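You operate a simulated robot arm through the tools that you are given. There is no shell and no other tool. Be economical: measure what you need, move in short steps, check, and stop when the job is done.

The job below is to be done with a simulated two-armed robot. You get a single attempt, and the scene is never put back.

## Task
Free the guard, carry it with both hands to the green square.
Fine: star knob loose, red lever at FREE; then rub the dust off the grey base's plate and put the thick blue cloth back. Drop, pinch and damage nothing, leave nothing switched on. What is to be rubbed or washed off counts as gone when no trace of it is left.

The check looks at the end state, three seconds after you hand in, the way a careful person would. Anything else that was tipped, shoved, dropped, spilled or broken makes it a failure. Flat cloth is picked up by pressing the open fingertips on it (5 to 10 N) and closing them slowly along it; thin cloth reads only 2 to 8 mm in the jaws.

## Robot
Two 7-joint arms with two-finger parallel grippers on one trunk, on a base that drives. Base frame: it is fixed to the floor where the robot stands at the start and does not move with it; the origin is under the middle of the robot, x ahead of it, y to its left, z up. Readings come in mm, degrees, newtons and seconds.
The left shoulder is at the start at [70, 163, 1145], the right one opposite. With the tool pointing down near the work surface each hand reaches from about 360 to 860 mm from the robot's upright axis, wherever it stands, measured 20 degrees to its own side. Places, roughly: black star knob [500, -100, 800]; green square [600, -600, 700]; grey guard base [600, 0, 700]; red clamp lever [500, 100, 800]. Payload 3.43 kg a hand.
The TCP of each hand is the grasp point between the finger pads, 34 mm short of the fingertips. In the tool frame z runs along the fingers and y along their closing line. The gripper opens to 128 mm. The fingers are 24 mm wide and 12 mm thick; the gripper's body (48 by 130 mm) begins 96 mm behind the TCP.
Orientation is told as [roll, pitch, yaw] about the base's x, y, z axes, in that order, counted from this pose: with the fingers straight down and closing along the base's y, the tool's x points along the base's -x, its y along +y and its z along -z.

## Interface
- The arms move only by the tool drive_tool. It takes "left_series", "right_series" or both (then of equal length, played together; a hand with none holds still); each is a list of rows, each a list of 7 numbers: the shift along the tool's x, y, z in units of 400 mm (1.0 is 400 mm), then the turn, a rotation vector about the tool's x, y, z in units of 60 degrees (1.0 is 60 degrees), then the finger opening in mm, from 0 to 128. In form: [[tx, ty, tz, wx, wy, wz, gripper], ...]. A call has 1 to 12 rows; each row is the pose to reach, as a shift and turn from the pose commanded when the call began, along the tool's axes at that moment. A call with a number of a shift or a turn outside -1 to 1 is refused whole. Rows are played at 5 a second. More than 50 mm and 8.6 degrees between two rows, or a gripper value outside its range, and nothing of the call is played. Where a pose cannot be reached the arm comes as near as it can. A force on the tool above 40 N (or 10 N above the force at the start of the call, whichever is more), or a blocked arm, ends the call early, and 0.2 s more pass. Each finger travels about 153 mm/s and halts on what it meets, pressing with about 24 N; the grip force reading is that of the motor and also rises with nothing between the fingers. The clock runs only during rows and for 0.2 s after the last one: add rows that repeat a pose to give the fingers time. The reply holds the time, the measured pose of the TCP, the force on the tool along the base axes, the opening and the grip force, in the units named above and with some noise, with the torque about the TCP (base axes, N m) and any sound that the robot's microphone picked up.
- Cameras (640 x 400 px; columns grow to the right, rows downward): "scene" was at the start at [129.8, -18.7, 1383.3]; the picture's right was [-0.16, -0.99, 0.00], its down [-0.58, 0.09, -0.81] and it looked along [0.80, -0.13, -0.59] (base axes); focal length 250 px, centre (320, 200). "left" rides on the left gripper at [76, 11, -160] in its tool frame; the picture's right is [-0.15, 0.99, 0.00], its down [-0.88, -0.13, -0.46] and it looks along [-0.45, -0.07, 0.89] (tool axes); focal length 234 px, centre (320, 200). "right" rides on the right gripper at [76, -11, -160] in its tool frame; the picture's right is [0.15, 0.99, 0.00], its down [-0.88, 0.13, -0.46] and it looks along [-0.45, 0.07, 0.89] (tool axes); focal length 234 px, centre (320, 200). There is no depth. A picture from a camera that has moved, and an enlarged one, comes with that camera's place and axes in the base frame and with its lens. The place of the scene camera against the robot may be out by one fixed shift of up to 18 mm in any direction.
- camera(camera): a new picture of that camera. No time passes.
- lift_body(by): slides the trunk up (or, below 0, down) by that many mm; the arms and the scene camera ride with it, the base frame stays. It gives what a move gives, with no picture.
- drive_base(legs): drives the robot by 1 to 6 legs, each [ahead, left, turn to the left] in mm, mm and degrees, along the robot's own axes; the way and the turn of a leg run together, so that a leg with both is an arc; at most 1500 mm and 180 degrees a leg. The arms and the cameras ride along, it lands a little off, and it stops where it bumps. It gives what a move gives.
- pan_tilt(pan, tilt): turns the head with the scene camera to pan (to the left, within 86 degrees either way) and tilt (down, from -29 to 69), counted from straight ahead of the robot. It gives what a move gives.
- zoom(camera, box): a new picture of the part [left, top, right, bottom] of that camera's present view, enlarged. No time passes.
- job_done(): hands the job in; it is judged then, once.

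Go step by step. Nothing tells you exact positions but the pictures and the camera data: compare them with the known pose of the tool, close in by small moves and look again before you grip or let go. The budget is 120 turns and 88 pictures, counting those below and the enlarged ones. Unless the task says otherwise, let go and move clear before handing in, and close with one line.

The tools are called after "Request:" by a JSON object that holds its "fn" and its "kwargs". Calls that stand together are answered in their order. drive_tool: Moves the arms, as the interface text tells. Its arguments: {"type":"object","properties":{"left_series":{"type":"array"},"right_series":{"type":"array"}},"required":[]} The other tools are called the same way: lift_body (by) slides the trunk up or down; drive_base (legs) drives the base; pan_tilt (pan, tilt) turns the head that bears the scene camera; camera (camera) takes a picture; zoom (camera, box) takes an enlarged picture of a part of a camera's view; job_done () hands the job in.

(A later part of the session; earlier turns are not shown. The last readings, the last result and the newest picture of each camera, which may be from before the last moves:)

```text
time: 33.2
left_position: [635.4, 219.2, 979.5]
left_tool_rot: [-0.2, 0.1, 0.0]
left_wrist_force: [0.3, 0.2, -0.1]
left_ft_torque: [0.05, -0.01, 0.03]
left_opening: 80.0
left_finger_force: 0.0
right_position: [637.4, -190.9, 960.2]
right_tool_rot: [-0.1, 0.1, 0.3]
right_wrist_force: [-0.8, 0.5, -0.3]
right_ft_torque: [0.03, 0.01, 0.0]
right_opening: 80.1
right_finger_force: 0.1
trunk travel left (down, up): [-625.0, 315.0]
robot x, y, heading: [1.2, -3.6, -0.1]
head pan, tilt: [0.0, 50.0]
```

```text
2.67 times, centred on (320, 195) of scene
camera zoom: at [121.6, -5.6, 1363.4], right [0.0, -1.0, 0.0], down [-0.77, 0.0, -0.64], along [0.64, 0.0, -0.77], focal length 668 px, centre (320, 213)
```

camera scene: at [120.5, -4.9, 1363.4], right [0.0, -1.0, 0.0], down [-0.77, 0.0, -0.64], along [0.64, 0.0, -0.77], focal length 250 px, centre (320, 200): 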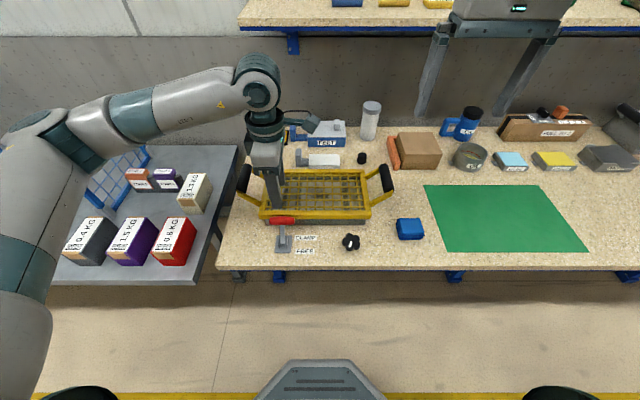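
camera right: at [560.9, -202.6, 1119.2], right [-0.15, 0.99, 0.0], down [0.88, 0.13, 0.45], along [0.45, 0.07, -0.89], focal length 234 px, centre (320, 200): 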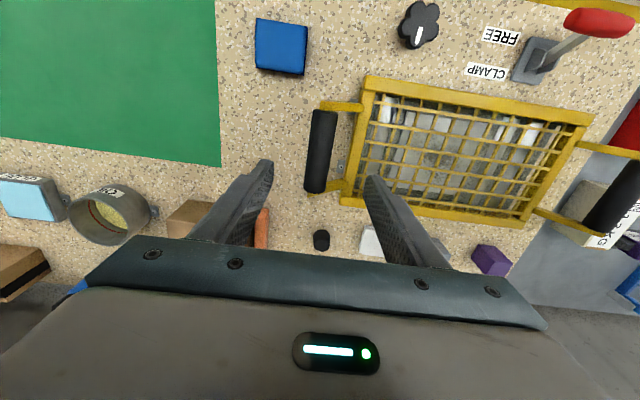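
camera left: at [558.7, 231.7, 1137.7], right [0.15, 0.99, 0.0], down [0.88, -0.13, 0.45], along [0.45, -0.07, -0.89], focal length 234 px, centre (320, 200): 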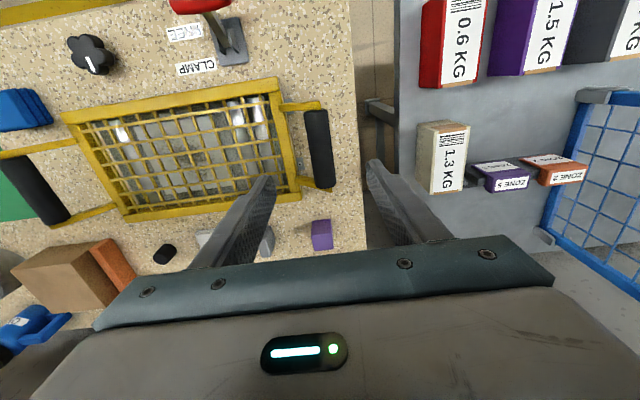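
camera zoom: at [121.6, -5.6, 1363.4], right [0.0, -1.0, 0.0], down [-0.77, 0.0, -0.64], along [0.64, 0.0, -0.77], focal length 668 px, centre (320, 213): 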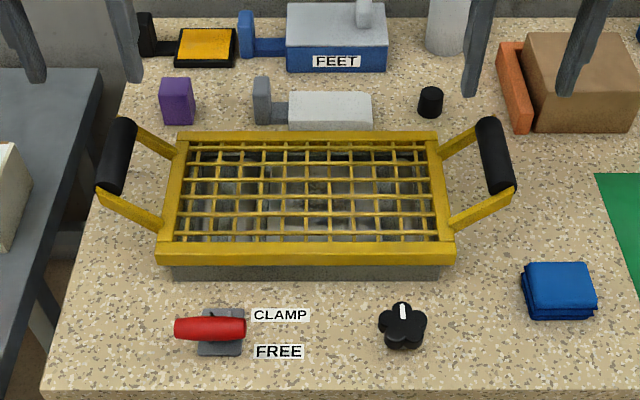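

Both hands are well aligned over the handles at y≈-190 and y≈218, z≈840. I lower both together and check before closing.

Request:
{"fn": "drive_tool", "kwargs": {"left_series": [[0, -0.003, 0.09, 0, 0, 0, 80], [0, -0.003, 0.18, 0, 0, 0, 80], [0, -0.003, 0.27, 0, 0, 0, 80], [0, -0.003, 0.354, 0, 0, 0, 80]], "right_series": [[0, 0.003, 0.08, 0, 0, 0, 80], [0, 0.003, 0.16, 0, 0, 0, 80], [0, 0.003, 0.23, 0, 0, 0, 80], [0, 0.003, 0.3055, 0, 0, 0, 80]]}}

Request:
{"fn": "zoom", "kwargs": {"camera": "scene", "box": [200, 120, 440, 270]}}

Request:
{"fn": "camera", "kwargs": {"camera": "right"}}

Request:
{"fn": "camera", "kwargs": {"camera": "left"}}

```text
time: 34.2
left_position: [634.8, 216.1, 834.9]
left_tool_rot: [-0.3, 0.0, -0.1]
left_wrist_force: [0.5, -0.3, -0.1]
left_ft_torque: [0.0, -0.01, 0.04]
left_opening: 80.1
left_finger_force: 0.0
right_position: [636.8, -190.3, 835.9]
right_tool_rot: [0.0, 0.0, 0.2]
right_wrist_force: [-0.3, -0.4, -0.1]
right_ft_torque: [0.01, 0.0, 0.0]
right_opening: 80.1
right_finger_force: 0.1
trunk travel left (down, up): [-625.0, 315.0]
robot x, y, heading: [-0.6, 1.1, -0.2]
head pan, tilt: [0.0, 50.0]
```

```text
2.67 times, centred on (320, 195) of scene
camera zoom: at [122.3, -5.4, 1363.4], right [0.0, -1.0, 0.0], down [-0.77, 0.0, -0.64], along [0.64, 0.0, -0.77], focal length 668 px, centre (320, 213)
```

zoom: 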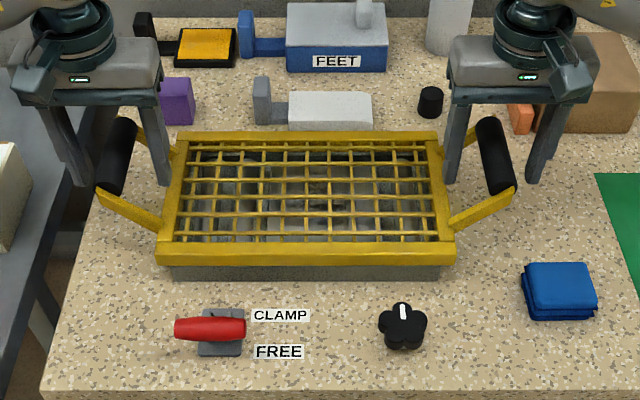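

```text
57 pictures are left
camera right: at [561.1, -201.8, 995.2], right [-0.15, 0.99, 0.0], down [0.88, 0.13, 0.46], along [0.45, 0.07, -0.89], focal length 234 px, centre (320, 200)
```

right: 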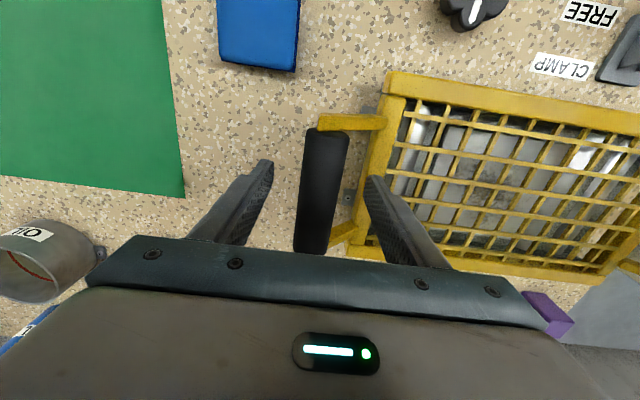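

```text
56 pictures are left
camera left: at [559.1, 229.1, 993.9], right [0.15, 0.99, 0.0], down [0.88, -0.13, 0.45], along [0.45, -0.07, -0.89], focal length 234 px, centre (320, 200)
```

left: 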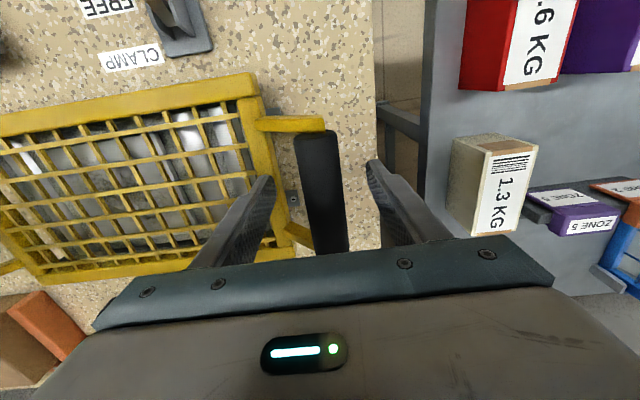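

Both handles sit between the pads. I close both grippers evenly.

Request:
{"fn": "drive_tool", "kwargs": {"left_series": [[0, 0, 0, 0, 0, 0, 60], [0, 0, 0, 0, 0, 0, 45], [0, 0, 0, 0, 0, 0, 30], [0, 0, 0, 0, 0, 0, 15], [0, 0, 0, 0, 0, 0, 5], [0, 0, 0, 0, 0, 0, 5]], "right_series": [[0, 0, 0, 0, 0, 0, 60], [0, 0, 0, 0, 0, 0, 45], [0, 0, 0, 0, 0, 0, 30], [0, 0, 0, 0, 0, 0, 15], [0, 0, 0, 0, 0, 0, 5], [0, 0, 0, 0, 0, 0, 5]]}}

Request:
{"fn": "drive_tool", "kwargs": {"left_series": [[0, 0, -0.01, 0, 0, 0, 5], [0, 0, -0.025, 0, 0, 0, 5], [0, 0, -0.05, 0, 0, 0, 5]], "right_series": [[0, 0, -0.01, 0, 0, 0, 5], [0, 0, -0.025, 0, 0, 0, 5], [0, 0, -0.05, 0, 0, 0, 5]]}}

Request:
{"fn": "zoom", "kwargs": {"camera": "scene", "box": [200, 120, 440, 270]}}

```text
time: 35.6
left_position: [633.6, 219.0, 835.3]
left_tool_rot: [0.0, 0.3, 0.0]
left_wrist_force: [-2.0, 24.7, -0.3]
left_ft_torque: [-0.05, -0.08, -0.6]
left_opening: 29.6
left_finger_force: 23.5
right_position: [636.8, -191.2, 836.1]
right_tool_rot: [-0.2, 0.2, -0.1]
right_wrist_force: [0.6, -22.6, 0.2]
right_ft_torque: [-0.01, 0.07, -0.28]
right_opening: 29.7
right_finger_force: 23.5
trunk travel left (down, up): [-625.0, 315.0]
robot x, y, heading: [3.4, 0.7, 0.1]
head pan, tilt: [0.0, 50.0]
```

```text
time: 36.4
left_position: [634.4, 219.0, 856.7]
left_tool_rot: [-0.1, 0.2, 0.1]
left_wrist_force: [-2.1, 34.4, -5.4]
left_ft_torque: [-0.04, -0.06, -0.44]
left_opening: 29.6
left_finger_force: 24.0
right_position: [636.3, -191.1, 857.1]
right_tool_rot: [-0.3, 0.0, 0.1]
right_wrist_force: [2.8, -34.4, -4.8]
right_ft_torque: [0.11, 0.08, -0.43]
right_opening: 29.6
right_finger_force: 23.8
trunk travel left (down, up): [-625.0, 315.0]
robot x, y, heading: [-0.8, -1.9, -0.0]
head pan, tilt: [0.0, 50.0]
```

```text
2.67 times, centred on (320, 195) of scene
camera zoom: at [122.2, -5.2, 1363.3], right [0.0, -1.0, 0.0], down [-0.77, 0.0, -0.64], along [0.64, 0.0, -0.77], focal length 668 px, centre (320, 213)
```

zoom: 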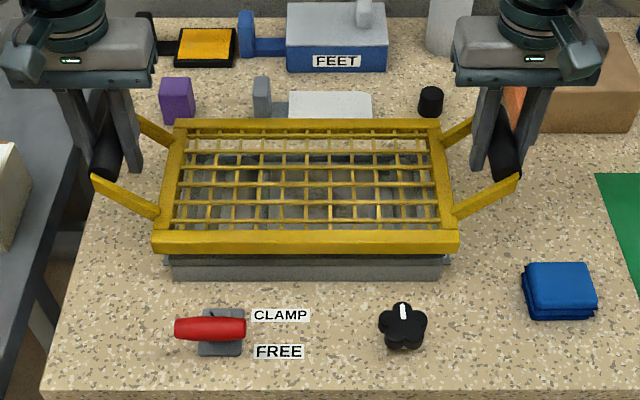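

The guard is lifted 21 mm off its base and is light, but the hands are squeezed toward each other. I widen by 2 mm each and lift further.

Request:
{"fn": "drive_tool", "kwargs": {"left_series": [[0, 0.003, 0, 0, 0, 0, 5], [0, 0.006, 0, 0, 0, 0, 5], [0, 0.006, -0.04, 0, 0, 0, 5], [0, 0.006, -0.09, 0, 0, 0, 5], [0, 0.006, -0.14, 0, 0, 0, 5], [0, 0.006, -0.2, 0, 0, 0, 5], [0, 0.006, -0.26, 0, 0, 0, 5]], "right_series": [[0, -0.003, 0, 0, 0, 0, 5], [0, -0.006, 0, 0, 0, 0, 5], [0, -0.006, -0.04, 0, 0, 0, 5], [0, -0.006, -0.09, 0, 0, 0, 5], [0, -0.006, -0.14, 0, 0, 0, 5], [0, -0.006, -0.2, 0, 0, 0, 5], [0, -0.006, -0.26, 0, 0, 0, 5]]}}

Request:
{"fn": "camera", "kwargs": {"camera": "scene"}}

```text
time: 38.0
left_position: [635.1, 219.5, 960.6]
left_tool_rot: [-0.1, 0.2, 0.0]
left_wrist_force: [-3.1, 11.0, -5.6]
left_ft_torque: [-0.07, -0.04, -0.69]
left_opening: 29.3
left_finger_force: 23.7
right_position: [633.5, -189.8, 962.6]
right_tool_rot: [0.0, 0.0, 0.3]
right_wrist_force: [3.6, -11.9, -5.0]
right_ft_torque: [0.12, 0.05, -0.8]
right_opening: 29.7
right_finger_force: 24.2
trunk travel left (down, up): [-625.0, 315.0]
robot x, y, heading: [-1.0, -2.0, 0.1]
head pan, tilt: [0.0, 50.0]
```

```text
54 pictures are left
camera scene: at [121.6, -5.4, 1363.3], right [0.0, -1.0, 0.0], down [-0.77, 0.0, -0.64], along [0.64, 0.0, -0.77], focal length 250 px, centre (320, 200)
```

scene: 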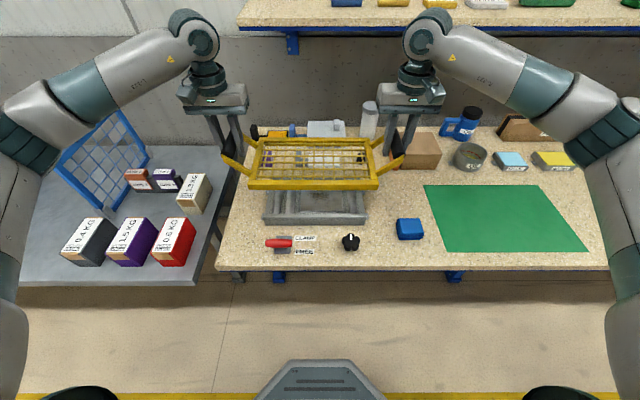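

The guard hangs level and clear at +125 mm. I drive the base to the right so that it passes over to the green square.

Request:
{"fn": "drive_base", "kwargs": {"legs": [[0, -570, 0]]}}

Request:
{"fn": "camera", "kwargs": {"camera": "scene"}}

Request:
{"fn": "camera", "kwargs": {"camera": "right"}}

Request:
{"fn": "camera", "kwargs": {"camera": "left"}}

```text
time: 41.3
left_position: [635.4, -354.3, 959.9]
left_tool_rot: [-0.1, 0.1, 0.4]
left_wrist_force: [-3.2, -10.6, -5.4]
left_ft_torque: [0.03, 0.04, -0.55]
left_opening: 29.8
left_finger_force: 24.2
right_position: [637.0, -763.5, 962.6]
right_tool_rot: [0.0, 0.1, 0.6]
right_wrist_force: [2.9, 10.0, -5.3]
right_ft_torque: [0.02, -0.03, -0.61]
right_opening: 29.8
right_finger_force: 23.7
trunk travel left (down, up): [-625.0, 315.0]
robot x, y, heading: [1.0, -579.1, 0.2]
head pan, tilt: [0.0, 50.0]
```

```text
53 pictures are left
camera scene: at [123.8, -582.7, 1363.3], right [0.01, -1.0, 0.0], down [-0.77, 0.0, -0.64], along [0.64, 0.0, -0.77], focal length 250 px, centre (320, 200)
```

scene: 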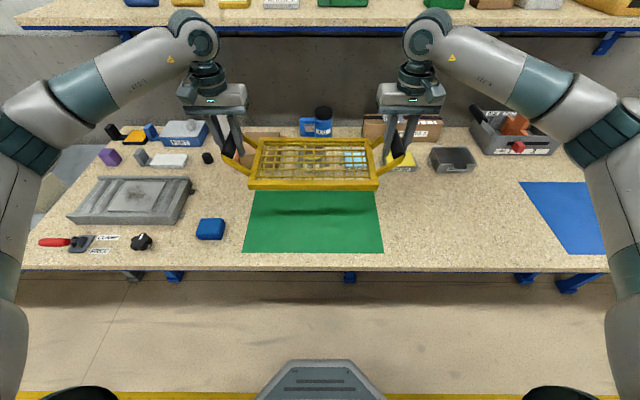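

```text
52 pictures are left
camera right: at [561.2, -775.8, 1120.9], right [-0.16, 0.99, 0.0], down [0.88, 0.14, 0.45], along [0.45, 0.07, -0.89], focal length 234 px, centre (320, 200)
```

right: 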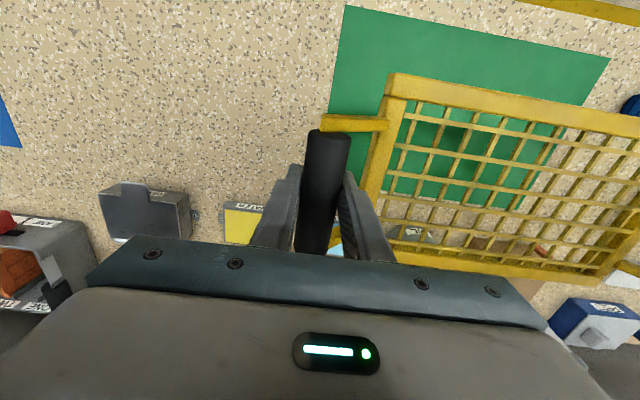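

```text
51 pictures are left
camera left: at [559.4, -340.9, 1118.9], right [0.14, 0.99, 0.0], down [0.88, -0.12, 0.45], along [0.45, -0.07, -0.89], focal length 234 px, centre (320, 200)
```

left: 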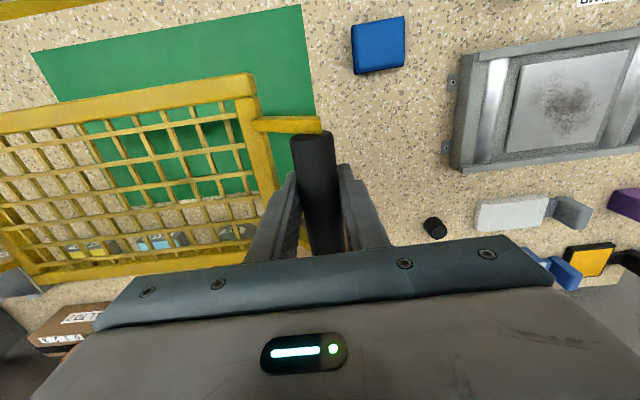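

Green square: x 466 to 720, y -358 to -755, centre (593, -556). The guard's centre is at (636, -559), so I move it back 43 mm and lower partway.

Request:
{"fn": "drive_tool", "kwargs": {"left_series": [[0.03, 0.002, 0, 0, 0, 0, 5], [0.06, 0.004, 0, 0, 0, 0, 5], [0.09, 0.006, 0, 0, 0, 0, 5], [0.107, 0.006, 0.03, 0, 0, 0, 5], [0.107, 0.006, 0.08, 0, 0, 0, 5], [0.107, 0.006, 0.14, 0, 0, 0, 5], [0.107, 0.006, 0.2, 0, 0, 0, 5], [0.107, 0.006, 0.26, 0, 0, 0, 5], [0.107, 0.006, 0.3, 0, 0, 0, 5]], "right_series": [[0.03, 0.002, 0, 0, 0, 0, 5], [0.06, 0.004, 0, 0, 0, 0, 5], [0.09, 0.006, 0, 0, 0, 0, 5], [0.107, 0.006, 0.03, 0, 0, 0, 5], [0.107, 0.006, 0.08, 0, 0, 0, 5], [0.107, 0.006, 0.14, 0, 0, 0, 5], [0.107, 0.006, 0.2, 0, 0, 0, 5], [0.107, 0.006, 0.26, 0, 0, 0, 5], [0.107, 0.006, 0.3, 0, 0, 0, 5]]}}

Request:
{"fn": "camera", "kwargs": {"camera": "scene"}}

Request:
{"fn": "camera", "kwargs": {"camera": "left"}}

```text
time: 43.3
left_position: [592.8, -351.3, 840.9]
left_tool_rot: [-0.1, 0.2, 0.5]
left_wrist_force: [-2.5, 20.0, -5.9]
left_ft_torque: [-0.04, 0.11, -0.71]
left_opening: 29.6
left_finger_force: 24.0
right_position: [594.1, -760.7, 840.9]
right_tool_rot: [-0.1, -0.1, 0.4]
right_wrist_force: [3.6, -20.9, -5.5]
right_ft_torque: [-0.14, -0.08, -0.62]
right_opening: 29.6
right_finger_force: 23.9
trunk travel left (down, up): [-625.0, 315.0]
robot x, y, heading: [2.0, -576.8, 0.1]
head pan, tilt: [0.0, 50.0]
```

```text
50 pictures are left
camera scene: at [123.9, -582.6, 1363.3], right [0.01, -1.0, 0.0], down [-0.77, 0.0, -0.64], along [0.64, 0.0, -0.77], focal length 250 px, centre (320, 200)
```

scene: 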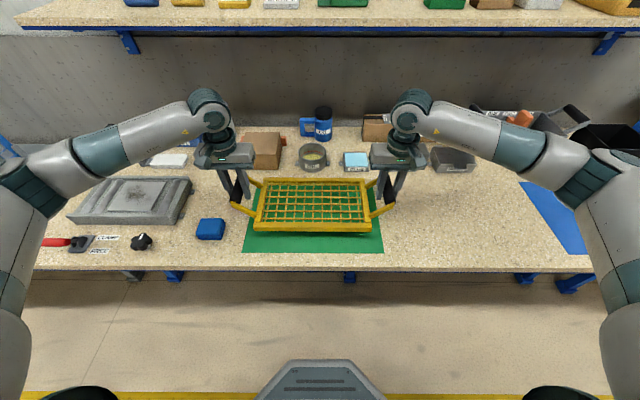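

```text
49 pictures are left
camera left: at [517.2, -338.9, 999.5], right [0.14, 0.99, 0.0], down [0.88, -0.12, 0.45], along [0.45, -0.06, -0.89], focal length 234 px, centre (320, 200)
```

left: 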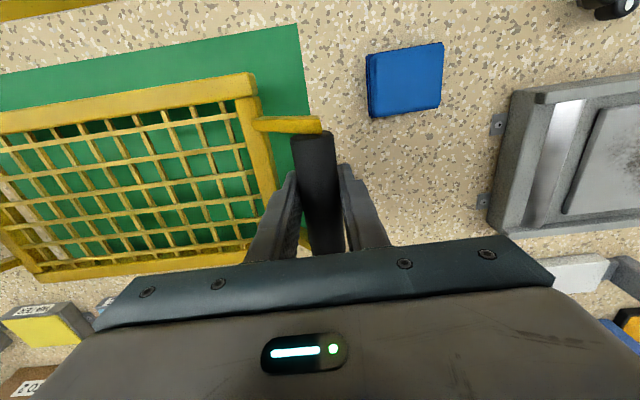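

Well placed over the square. I lower slowly, about 4 mm a step, until it touches.

Request:
{"fn": "drive_tool", "kwargs": {"left_series": [[0, 0, 0.01, 0, 0, 0, 5], [0, 0, 0.02, 0, 0, 0, 5], [0, 0, 0.03, 0, 0, 0, 5], [0, 0, 0.04, 0, 0, 0, 5], [0, 0, 0.05, 0, 0, 0, 5], [0, 0, 0.06, 0, 0, 0, 5], [0, 0, 0.07, 0, 0, 0, 5], [0, 0, 0.08, 0, 0, 0, 5], [0, 0, 0.09, 0, 0, 0, 5], [0, 0, 0.1, 0, 0, 0, 5]], "right_series": [[0, 0, 0.01, 0, 0, 0, 5], [0, 0, 0.02, 0, 0, 0, 5], [0, 0, 0.03, 0, 0, 0, 5], [0, 0, 0.04, 0, 0, 0, 5], [0, 0, 0.05, 0, 0, 0, 5], [0, 0, 0.06, 0, 0, 0, 5], [0, 0, 0.07, 0, 0, 0, 5], [0, 0, 0.08, 0, 0, 0, 5], [0, 0, 0.09, 0, 0, 0, 5], [0, 0, 0.1, 0, 0, 0, 5]]}}

Request:
{"fn": "zoom", "kwargs": {"camera": "scene", "box": [190, 130, 430, 280]}}

```text
time: 45.5
left_position: [590.3, -351.4, 798.6]
left_tool_rot: [-0.2, 0.2, 0.5]
left_wrist_force: [-3.4, 14.4, -4.8]
left_ft_torque: [-0.12, -0.12, -0.63]
left_opening: 29.5
left_finger_force: 24.4
right_position: [594.2, -761.2, 801.1]
right_tool_rot: [0.0, 0.0, 0.6]
right_wrist_force: [3.7, -14.0, -5.4]
right_ft_torque: [-0.08, 0.11, -0.65]
right_opening: 29.7
right_finger_force: 23.6
trunk travel left (down, up): [-625.0, 315.0]
robot x, y, heading: [1.9, -580.4, 0.2]
head pan, tilt: [0.0, 50.0]
```

```text
2.67 times, centred on (310, 205) of scene
camera zoom: at [123.8, -582.6, 1363.3], right [0.01, -1.0, 0.0], down [-0.77, 0.0, -0.64], along [0.64, 0.0, -0.77], focal length 668 px, centre (347, 187)
```

zoom: 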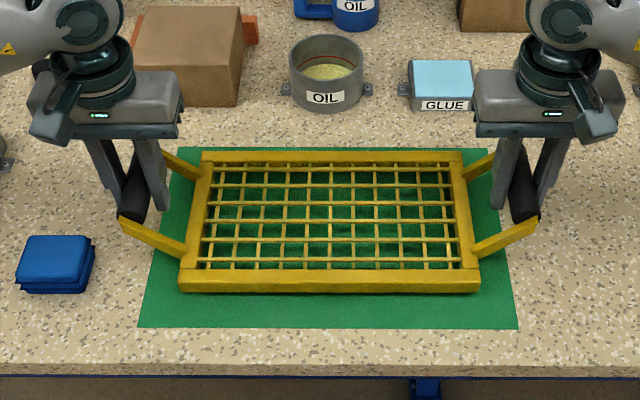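

Request:
{"fn": "drive_tool", "kwargs": {"left_series": [[0, 0, 0.008, 0, 0, 0, 5], [0, 0, 0.016, 0, 0, 0, 5], [0, 0, 0.024, 0, 0, 0, 5], [0, 0, 0.032, 0, 0, 0, 5], [0, 0, 0.04, 0, 0, 0, 5], [0, 0, 0.048, 0, 0, 0, 5]], "right_series": [[0, 0, 0.008, 0, 0, 0, 5], [0, 0, 0.016, 0, 0, 0, 5], [0, 0, 0.024, 0, 0, 0, 5], [0, 0, 0.032, 0, 0, 0, 5], [0, 0, 0.04, 0, 0, 0, 5], [0, 0, 0.048, 0, 0, 0, 5]]}}

Request:
{"fn": "zoom", "kwargs": {"camera": "scene", "box": [190, 130, 430, 280]}}

```text
time: 46.9
left_position: [590.5, -351.4, 787.7]
left_tool_rot: [-0.2, -0.4, 0.6]
left_wrist_force: [5.7, 24.3, 43.2]
left_ft_torque: [0.73, -0.02, -0.95]
left_opening: 29.9
left_finger_force: 21.5
right_position: [591.2, -761.2, 789.1]
right_tool_rot: [0.1, -0.4, 0.5]
right_wrist_force: [7.4, -24.1, 36.7]
right_ft_torque: [-0.01, -0.18, -0.56]
right_opening: 29.9
right_finger_force: 24.2
trunk travel left (down, up): [-625.0, 315.0]
robot x, y, heading: [3.0, -580.5, 0.4]
head pan, tilt: [0.0, 50.0]
```

```text
2.67 times, centred on (310, 205) of scene
camera zoom: at [117.5, -583.2, 1364.9], right [0.01, -1.0, 0.0], down [-0.76, 0.0, -0.65], along [0.65, 0.0, -0.76], focal length 668 px, centre (347, 187)
```

zoom: 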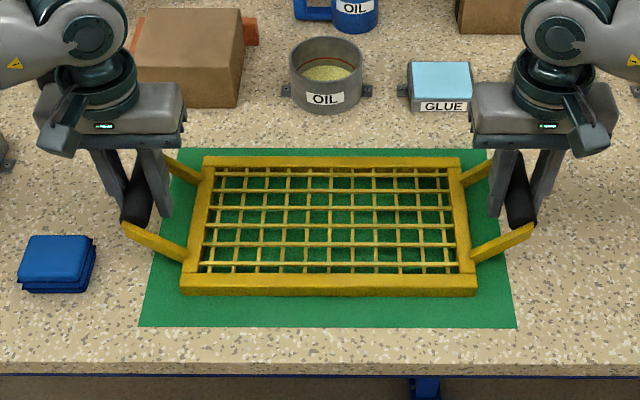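

It rests on the square, pressed a bit hard. I ease up to near zero force, then open both hands to 64 mm.

Request:
{"fn": "drive_tool", "kwargs": {"left_series": [[0, 0, -0.01, 0, 0, 0, 5], [0, 0, -0.018, 0, 0, 0, 5], [0, 0, -0.02, 0, 0, 0, 5]], "right_series": [[0, 0, -0.01, 0, 0, 0, 5], [0, 0, -0.018, 0, 0, 0, 5], [0, 0, -0.02, 0, 0, 0, 5]]}}

```text
time: 47.7
left_position: [589.1, -352.7, 785.5]
left_tool_rot: [-0.1, 0.5, 0.4]
left_wrist_force: [-1.8, 20.2, -4.4]
left_ft_torque: [-0.15, 0.05, -0.32]
left_opening: 29.6
left_finger_force: 24.4
right_position: [591.8, -760.2, 787.9]
right_tool_rot: [-0.1, 0.5, 0.7]
right_wrist_force: [2.2, -19.1, -4.9]
right_ft_torque: [-0.01, 0.0, -0.45]
right_opening: 29.6
right_finger_force: 24.4
trunk travel left (down, up): [-625.0, 315.0]
robot x, y, heading: [3.0, -575.9, 0.4]
head pan, tilt: [0.0, 50.0]
```

Request:
{"fn": "drive_tool", "kwargs": {"left_series": [[0, 0, 0.004, 0, 0, 0, 5], [0, 0, 0.007, 0, 0, 0, 5], [0, 0, 0.007, 0, 0, 0, 5]], "right_series": [[0, 0, 0.004, 0, 0, 0, 5], [0, 0, 0.007, 0, 0, 0, 5], [0, 0, 0.007, 0, 0, 0, 5]]}}

```text
time: 48.5
left_position: [591.7, -351.7, 785.9]
left_tool_rot: [-0.1, 0.2, 0.4]
left_wrist_force: [-5.5, 18.5, -1.1]
left_ft_torque: [0.04, 0.63, -0.65]
left_opening: 29.6
left_finger_force: 23.9
right_position: [592.3, -761.0, 788.1]
right_tool_rot: [0.0, -0.1, 0.6]
right_wrist_force: [3.1, -18.5, -2.8]
right_ft_torque: [0.11, 0.37, -0.73]
right_opening: 29.7
right_finger_force: 24.0
trunk travel left (down, up): [-625.0, 315.0]
robot x, y, heading: [2.5, -583.2, 0.3]
head pan, tilt: [0.0, 50.0]
```

It is just touching now. I ease the sideways squeeze, open, and rise straight up.

Request:
{"fn": "drive_tool", "kwargs": {"left_series": [[0, 0.003, 0.003, 0, 0, 0, 5], [0, 0.005, 0.003, 0, 0, 0, 5], [0, 0.005, 0.003, 0, 0, 0, 32], [0, 0.005, 0.003, 0, 0, 0, 45], [0, 0.005, 0.003, 0, 0, 0, 60], [0, 0.005, 0.003, 0, 0, 0, 60], [0, 0.005, -0.08, 0, 0, 0, 60], [0, 0.005, -0.17, 0, 0, 0, 60], [0, 0.005, -0.26, 0, 0, 0, 60], [0, 0.005, -0.35, 0, 0, 0, 60], [0, 0.005, -0.45, 0, 0, 0, 60]], "right_series": [[0, -0.003, 0.003, 0, 0, 0, 5], [0, -0.005, 0.003, 0, 0, 0, 5], [0, -0.005, 0.003, 0, 0, 0, 32], [0, -0.005, 0.003, 0, 0, 0, 45], [0, -0.005, 0.003, 0, 0, 0, 60], [0, -0.005, 0.003, 0, 0, 0, 60], [0, -0.005, -0.08, 0, 0, 0, 60], [0, -0.005, -0.17, 0, 0, 0, 60], [0, -0.005, -0.26, 0, 0, 0, 60], [0, -0.005, -0.35, 0, 0, 0, 60], [0, -0.005, -0.45, 0, 0, 0, 60]]}}

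Request:
{"fn": "camera", "kwargs": {"camera": "scene"}}

Request:
{"fn": "camera", "kwargs": {"camera": "left"}}

```text
time: 50.9
left_position: [590.5, -348.3, 969.1]
left_tool_rot: [-0.1, 0.0, 0.4]
left_wrist_force: [0.5, 0.0, -0.6]
left_ft_torque: [-0.01, -0.01, 0.01]
left_opening: 60.0
left_finger_force: 0.1
right_position: [592.1, -766.5, 968.5]
right_tool_rot: [-0.1, -0.1, 0.6]
right_wrist_force: [-0.1, 1.1, -0.5]
right_ft_torque: [-0.01, -0.03, -0.02]
right_opening: 60.1
right_finger_force: 0.1
trunk travel left (down, up): [-625.0, 315.0]
robot x, y, heading: [-1.5, -576.8, 0.5]
head pan, tilt: [0.0, 50.0]
```

```text
46 pictures are left
camera scene: at [121.5, -582.8, 1363.4], right [0.01, -1.0, 0.0], down [-0.77, 0.0, -0.64], along [0.64, 0.0, -0.77], focal length 250 px, centre (320, 200)
```

scene: 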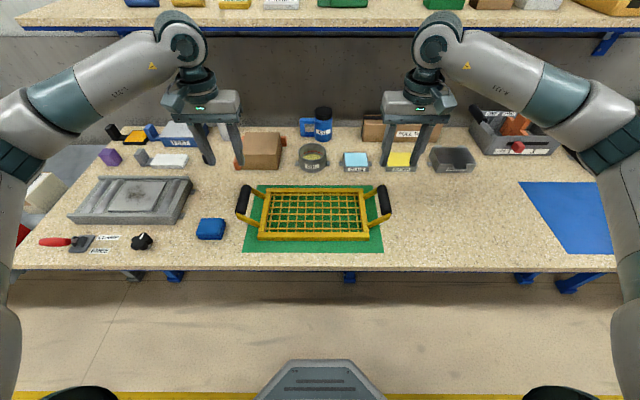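

```text
45 pictures are left
camera left: at [515.0, -336.2, 1127.5], right [0.14, 0.99, 0.0], down [0.88, -0.12, 0.45], along [0.45, -0.07, -0.89], focal length 234 px, centre (320, 200)
```

left: 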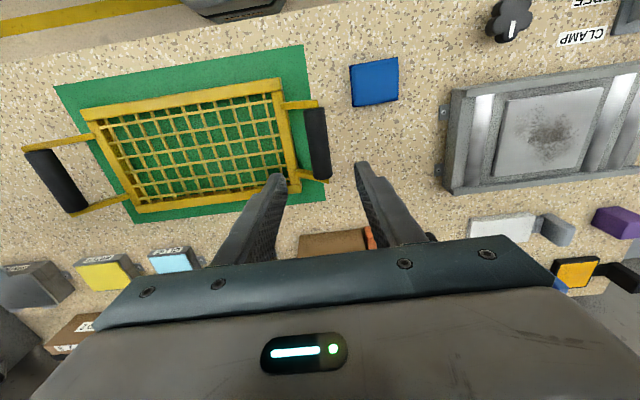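

The guard sits on the green square, released. I drive back left to work on the cloth and dust with the right hand.

Request:
{"fn": "drive_base", "kwargs": {"legs": [[0, 600, -0.5]]}}

Request:
{"fn": "drive_tool", "kwargs": {"right_series": [[0.05, -0.07, 0.04, 0, 0, 0, 60], [0.1, -0.14, 0.08, 0, 0, 0, 60], [0.155, -0.21, 0.12, 0, 0, 0, 60]]}}

Request:
{"fn": "camera", "kwargs": {"camera": "right"}}

Request:
{"fn": "camera", "kwargs": {"camera": "scene"}}

```text
time: 54.2
left_position: [593.2, 238.2, 969.6]
left_tool_rot: [-0.2, 0.1, -0.2]
left_wrist_force: [0.7, 0.9, 0.3]
left_ft_torque: [0.0, -0.01, 0.01]
left_opening: 59.8
left_finger_force: 0.1
right_position: [587.7, -178.4, 967.1]
right_tool_rot: [-0.1, 0.0, 0.1]
right_wrist_force: [-0.2, 0.1, -0.5]
right_ft_torque: [0.01, -0.01, -0.04]
right_opening: 60.0
right_finger_force: 0.1
trunk travel left (down, up): [-625.0, 315.0]
robot x, y, heading: [-0.1, 12.4, -0.1]
head pan, tilt: [0.0, 50.0]
```

```text
time: 55.0
left_position: [592.7, 236.6, 968.9]
left_tool_rot: [-0.1, 0.1, -0.1]
left_wrist_force: [-0.4, 0.9, 0.5]
left_ft_torque: [0.01, -0.03, 0.03]
left_opening: 59.8
left_finger_force: 0.1
right_position: [524.7, -264.3, 921.4]
right_tool_rot: [0.1, 0.0, 0.3]
right_wrist_force: [-0.2, -0.3, 0.4]
right_ft_torque: [0.04, 0.02, -0.01]
right_opening: 60.0
right_finger_force: 0.0
trunk travel left (down, up): [-625.0, 315.0]
robot x, y, heading: [-0.1, 15.1, -0.2]
head pan, tilt: [0.0, 50.0]
```

```text
44 pictures are left
camera right: at [449.4, -275.8, 1079.6], right [-0.15, 0.99, 0.0], down [0.88, 0.13, 0.46], along [0.45, 0.07, -0.89], focal length 234 px, centre (320, 200)
```

right: 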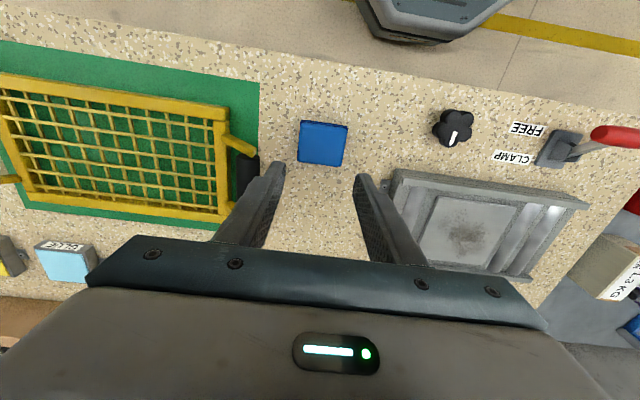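

```text
43 pictures are left
camera scene: at [120.7, 6.5, 1363.6], right [0.0, -1.0, 0.0], down [-0.77, 0.0, -0.64], along [0.64, 0.0, -0.77], focal length 250 px, centre (320, 200)
```

scene: 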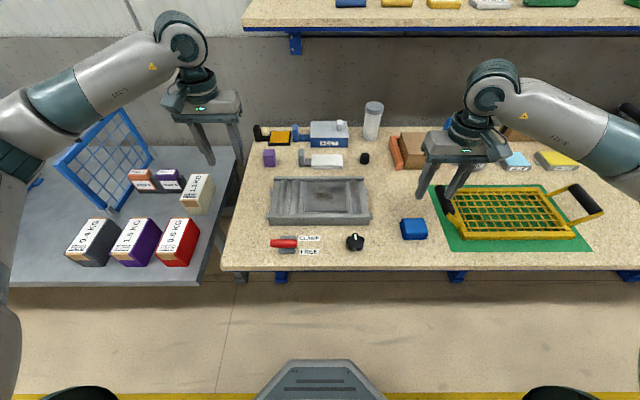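

Request:
{"fn": "zoom", "kwargs": {"camera": "right", "box": [270, 100, 380, 180]}}

Request:
{"fn": "zoom", "kwargs": {"camera": "scene", "box": [380, 200, 450, 250]}}

Request:
{"fn": "zoom", "kwargs": {"camera": "scene", "box": [250, 160, 390, 250]}}

Request:
{"fn": "zoom", "kwargs": {"camera": "right", "box": [370, 100, 610, 290]}}

```text
5.00 times, centred on (325, 140) of right
camera zoom: at [449.4, -275.8, 1079.6], right [-0.15, 0.99, 0.0], down [0.88, 0.13, 0.46], along [0.45, 0.07, -0.89], focal length 1171 px, centre (295, 500)
```

zoom: 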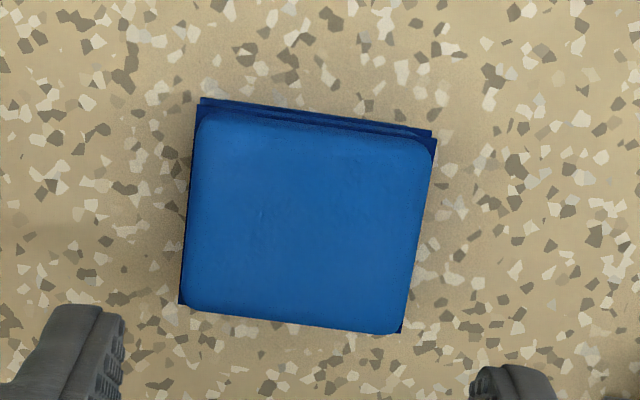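

```text
8.00 times, centred on (415, 225) of scene
camera zoom: at [120.7, 6.5, 1363.6], right [0.0, -1.0, 0.0], down [-0.77, 0.0, -0.64], along [0.64, 0.0, -0.77], focal length 2004 px, centre (-440, 0)
```

zoom: 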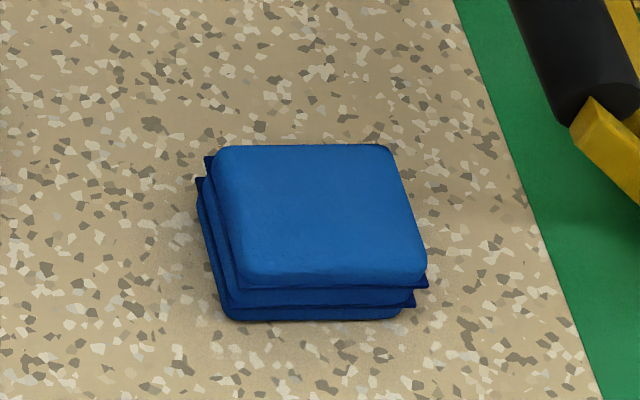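

```text
4.44 times, centred on (320, 205) of scene
camera zoom: at [120.7, 6.5, 1363.6], right [0.0, -1.0, 0.0], down [-0.77, 0.0, -0.64], along [0.64, 0.0, -0.77], focal length 1114 px, centre (320, 178)
```

zoom: 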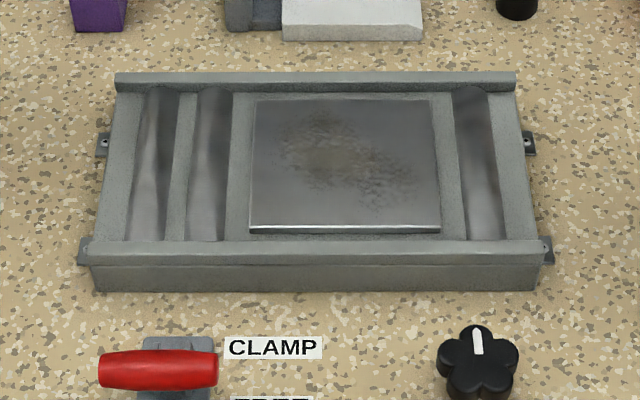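

```text
2.11 times, centred on (490, 195) of right
camera zoom: at [449.4, -275.8, 1079.6], right [-0.15, 0.99, 0.0], down [0.88, 0.13, 0.46], along [0.45, 0.07, -0.89], focal length 493 px, centre (-38, 210)
```

zoom: 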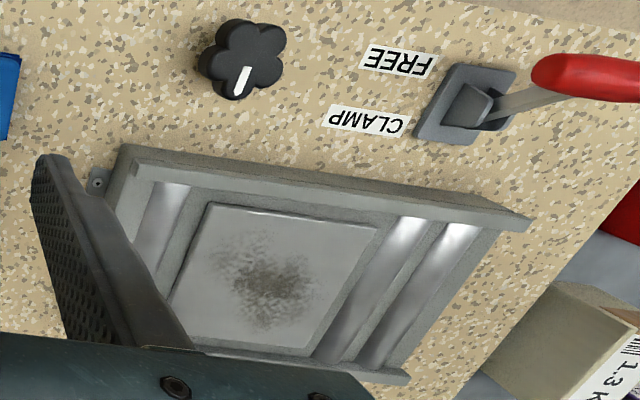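

The cloth is a folded pad of about 65 x 60 mm at (527, -260), and the dust covers a plate at x 586 to 713, y ±66. I go down with the fingers beside the pad, tips about 10 mm above the table.

Request:
{"fn": "drive_tool", "kwargs": {"right_series": [[-0.007, 0.01, 0.1, 0, 0, -0.03, 92], [-0.007, 0.01, 0.2, 0, 0, -0.045, 92], [-0.007, 0.01, 0.3, 0, 0, -0.045, 92], [-0.007, 0.01, 0.35, 0, 0, -0.045, 92]]}}

Request:
{"fn": "camera", "kwargs": {"camera": "right"}}

Request:
{"fn": "zoom", "kwargs": {"camera": "scene", "box": [360, 160, 480, 250]}}

```text
time: 56.0
left_position: [592.7, 237.8, 967.5]
left_tool_rot: [-0.2, 0.1, -0.1]
left_wrist_force: [0.4, 0.4, 0.1]
left_ft_torque: [0.03, 0.02, -0.02]
left_opening: 60.1
left_finger_force: 0.1
right_position: [532.1, -257.1, 780.1]
right_tool_rot: [0.1, 0.0, 2.8]
right_wrist_force: [0.9, 0.0, -0.4]
right_ft_torque: [0.01, 0.04, 0.0]
right_opening: 92.0
right_finger_force: 0.0
trunk travel left (down, up): [-625.0, 315.0]
robot x, y, heading: [0.3, 11.7, -0.1]
head pan, tilt: [0.0, 50.0]
```

```text
38 pictures are left
camera right: at [457.9, -271.7, 938.3], right [-0.2, 0.98, 0.0], down [0.87, 0.17, 0.46], along [0.45, 0.09, -0.89], focal length 234 px, centre (320, 200)
```

right: 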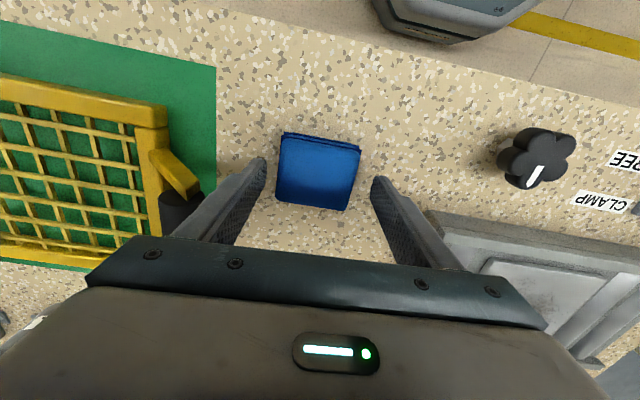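

```text
4.44 times, centred on (420, 205) of scene
camera zoom: at [121.6, 7.7, 1363.5], right [0.0, -1.0, 0.0], down [-0.77, 0.0, -0.64], along [0.64, 0.0, -0.77], focal length 1114 px, centre (-124, 178)
```

zoom: 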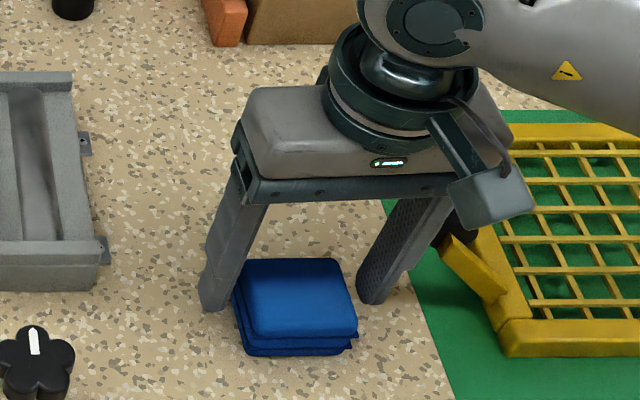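

Request:
{"fn": "drive_tool", "kwargs": {"right_series": [[0, 0, 0.02, 0, 0, 0, 92], [0, 0, 0.038, 0, 0, 0, 92], [0, 0, 0.038, 0, 0, 0, 80], [0, 0, 0.038, 0, 0, 0, 70], [0, 0, 0.038, 0, 0, 0, 62], [0, 0, 0.038, 0, 0, 0, 54], [0, 0, 0.038, 0, 0, 0, 46], [0, 0, 0.038, 0, 0, 0, 40]]}}

Request:
{"fn": "camera", "kwargs": {"camera": "right"}}

```text
time: 57.8
left_position: [592.6, 237.7, 967.7]
left_tool_rot: [-0.2, 0.0, 0.0]
left_wrist_force: [-0.6, -0.1, 0.7]
left_ft_torque: [-0.01, -0.01, 0.03]
left_opening: 60.1
left_finger_force: 0.1
right_position: [531.9, -258.0, 765.1]
right_tool_rot: [0.0, -0.1, 2.9]
right_wrist_force: [0.0, 0.7, 0.2]
right_ft_torque: [0.01, 0.02, -0.04]
right_opening: 64.2
right_finger_force: 24.5
trunk travel left (down, up): [-625.0, 315.0]
robot x, y, heading: [1.4, 12.7, -0.0]
head pan, tilt: [0.0, 50.0]
```

```text
36 pictures are left
camera right: at [456.7, -273.7, 923.4], right [-0.19, 0.98, 0.0], down [0.87, 0.17, 0.46], along [0.45, 0.09, -0.89], focal length 234 px, centre (320, 200)
```

right: 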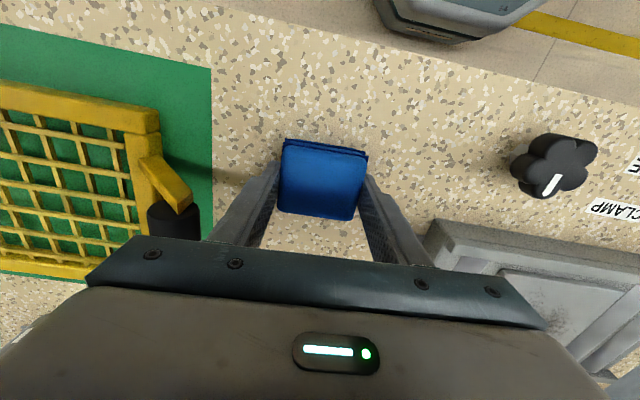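

The cloth is gripped, reading 64 mm. I lift it and carry it over the plate at a safe height.

Request:
{"fn": "drive_tool", "kwargs": {"right_series": [[0, 0, -0.06, 0, 0, 0, 40], [0, 0, -0.14, 0, 0, 0, 40], [0, 0, -0.24, 0, 0, 0, 40], [-0.054, 0.09, -0.24, 0, 0, 0.008, 40], [-0.108, 0.18, -0.24, 0, 0, 0.016, 40], [-0.161, 0.27, -0.24, 0, 0, 0.024, 40], [-0.215, 0.361, -0.24, 0, 0, 0.032, 40], [-0.269, 0.451, -0.24, 0, 0, 0.04, 40], [-0.3228, 0.5418, -0.24, 0, 0, 0.048, 40]]}}

Request:
{"fn": "camera", "kwargs": {"camera": "right"}}

Request:
{"fn": "zoom", "kwargs": {"camera": "scene", "box": [250, 120, 410, 240]}}

```text
time: 59.8
left_position: [594.7, 238.8, 966.3]
left_tool_rot: [-0.4, 0.2, -0.1]
left_wrist_force: [0.8, -0.1, -0.1]
left_ft_torque: [-0.01, 0.02, 0.0]
left_opening: 60.2
left_finger_force: 0.0
right_position: [651.2, -37.4, 862.0]
right_tool_rot: [0.0, 0.1, -0.1]
right_wrist_force: [-0.4, 0.0, -0.6]
right_ft_torque: [0.02, 0.02, 0.01]
right_opening: 64.0
right_finger_force: 24.2
trunk travel left (down, up): [-625.0, 315.0]
robot x, y, heading: [3.2, 13.4, -0.4]
head pan, tilt: [0.0, 50.0]
```

```text
35 pictures are left
camera right: at [575.9, -48.9, 1020.5], right [-0.14, 0.99, 0.0], down [0.88, 0.13, 0.45], along [0.45, 0.06, -0.89], focal length 234 px, centre (320, 200)
```

right: 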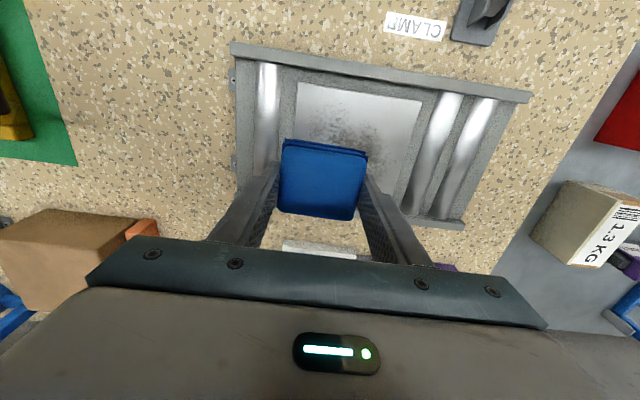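

```text
3.33 times, centred on (330, 180) of scene
camera zoom: at [122.4, 10.2, 1363.3], right [0.0, -1.0, 0.0], down [-0.77, 0.0, -0.64], along [0.64, 0.0, -0.77], focal length 835 px, centre (287, 267)
```

zoom: 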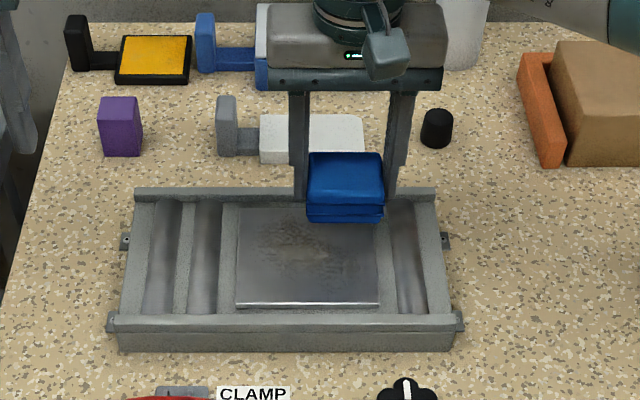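

The cloth hangs well under the fingers over the plate. I lower to find contact gently.

Request:
{"fn": "drive_tool", "kwargs": {"right_series": [[0, 0, 0.06, 0, 0, 0, 40], [0, 0, 0.12, 0, 0, 0, 40], [0, 0, 0.135, 0, 0, 0, 40], [0, 0, 0.145, 0, 0, 0, 40], [0, 0, 0.15, 0, 0, 0, 40]]}}

```text
time: 61.0
left_position: [592.7, 237.4, 969.8]
left_tool_rot: [-0.3, 0.0, -0.2]
left_wrist_force: [0.3, -0.8, -0.5]
left_ft_torque: [0.0, 0.0, 0.01]
left_opening: 60.3
left_finger_force: 0.0
right_position: [650.8, -38.0, 804.4]
right_tool_rot: [0.2, -0.3, -0.2]
right_wrist_force: [1.2, -4.5, 25.9]
right_ft_torque: [-0.22, 0.08, -0.17]
right_opening: 64.1
right_finger_force: 23.9
trunk travel left (down, up): [-625.0, 315.0]
robot x, y, heading: [1.8, 12.7, -0.2]
head pan, tilt: [0.0, 50.0]
```

Contact came at TCP z≈804, a bit hard. I back off to about 10 N and sweep the first lane along x.

Request:
{"fn": "drive_tool", "kwargs": {"right_series": [[0, 0, -0.007, 0, 0, 0, 40], [-0.04, 0, -0.007, 0, 0, 0, 40], [-0.08, 0, -0.007, 0, 0, 0, 40], [-0.04, 0, -0.007, 0, 0, 0, 40], [0, 0, -0.007, 0, 0, 0, 40], [0.045, 0, -0.007, 0, 0, 0, 40], [0.09, 0, -0.007, 0, 0, 0, 40]]}}

Request:
{"fn": "camera", "kwargs": {"camera": "right"}}

Request:
{"fn": "zoom", "kwargs": {"camera": "scene", "box": [250, 150, 410, 250]}}

```text
time: 62.6
left_position: [592.0, 238.0, 969.2]
left_tool_rot: [-0.3, 0.0, -0.1]
left_wrist_force: [-0.8, -0.2, -0.1]
left_ft_torque: [-0.02, -0.02, 0.0]
left_opening: 60.0
left_finger_force: 0.1
right_position: [609.1, -37.5, 802.7]
right_tool_rot: [0.0, 0.0, -0.1]
right_wrist_force: [7.9, 0.4, 19.3]
right_ft_torque: [0.06, -0.42, 0.0]
right_opening: 63.8
right_finger_force: 24.1
trunk travel left (down, up): [-625.0, 315.0]
robot x, y, heading: [4.3, 13.7, -0.3]
head pan, tilt: [0.0, 50.0]
```

```text
33 pictures are left
camera right: at [534.0, -48.6, 961.8], right [-0.15, 0.99, 0.0], down [0.88, 0.13, 0.46], along [0.45, 0.07, -0.89], focal length 234 px, centre (320, 200)
```

right: 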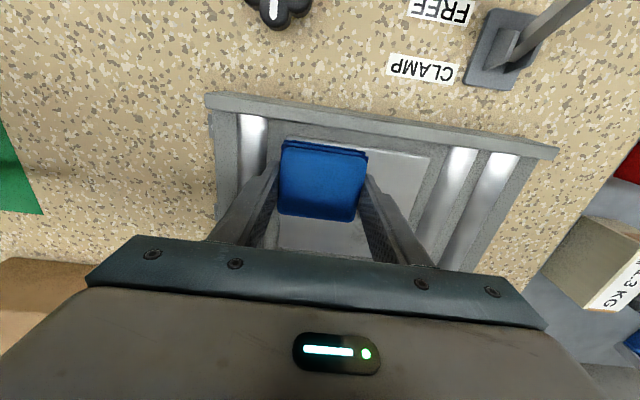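

```text
4.00 times, centred on (330, 200) of scene
camera zoom: at [120.3, 8.2, 1363.5], right [0.0, -1.0, 0.0], down [-0.77, 0.0, -0.64], along [0.64, 0.0, -0.77], focal length 1002 px, centre (280, 200)
```

zoom: 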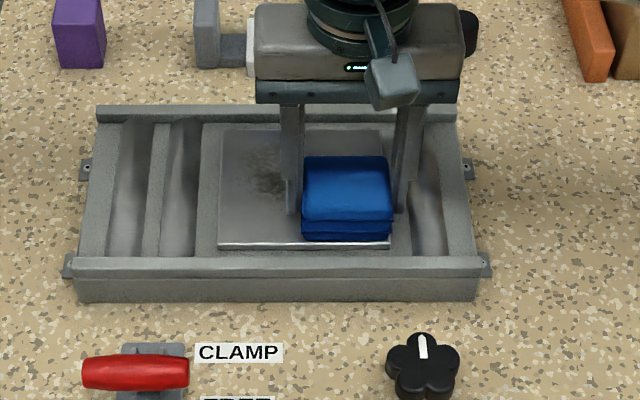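

The swept lane is clean. I continue with the lanes at y≈0 and y≈+36.

Request:
{"fn": "drive_tool", "kwargs": {"right_series": [[0, 0.045, 0, 0, 0, 0, 40], [0, 0.09, 0, 0, 0, 0, 40], [-0.05, 0.09, 0, 0, 0, 0, 40], [-0.1, 0.09, 0, 0, 0, 0, 40], [-0.15, 0.09, 0, 0, 0, 0, 40], [-0.19, 0.09, 0, 0, 0, 0, 40], [-0.19, 0.14, 0, 0, 0, 0, 40], [-0.19, 0.185, 0, 0, 0, 0, 40], [-0.14, 0.185, 0, 0, 0, 0, 40], [-0.09, 0.185, 0, 0, 0, 0, 40], [-0.04, 0.185, 0, 0, 0, 0, 40], [0, 0.185, 0, 0, 0, 0, 40]]}}

Request:
{"fn": "zoom", "kwargs": {"camera": "scene", "box": [250, 150, 410, 250]}}

```text
time: 65.2
left_position: [593.4, 237.4, 968.5]
left_tool_rot: [-0.3, 0.2, -0.1]
left_wrist_force: [-1.1, -0.7, -0.2]
left_ft_torque: [-0.05, 0.0, -0.01]
left_opening: 60.0
left_finger_force: 0.1
right_position: [614.0, 37.6, 803.4]
right_tool_rot: [0.0, -0.1, -0.1]
right_wrist_force: [1.7, -0.6, 6.5]
right_ft_torque: [-0.07, -0.09, 0.01]
right_opening: 64.0
right_finger_force: 24.0
trunk travel left (down, up): [-625.0, 315.0]
robot x, y, heading: [0.7, 12.1, -0.4]
head pan, tilt: [0.0, 50.0]
```

```text
4.00 times, centred on (330, 200) of scene
camera zoom: at [121.0, 8.1, 1363.6], right [0.0, -1.0, 0.0], down [-0.77, 0.0, -0.64], along [0.64, 0.0, -0.77], focal length 1002 px, centre (280, 200)
```

zoom: 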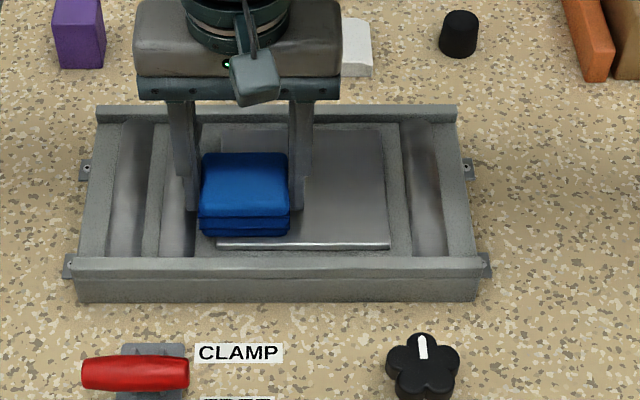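

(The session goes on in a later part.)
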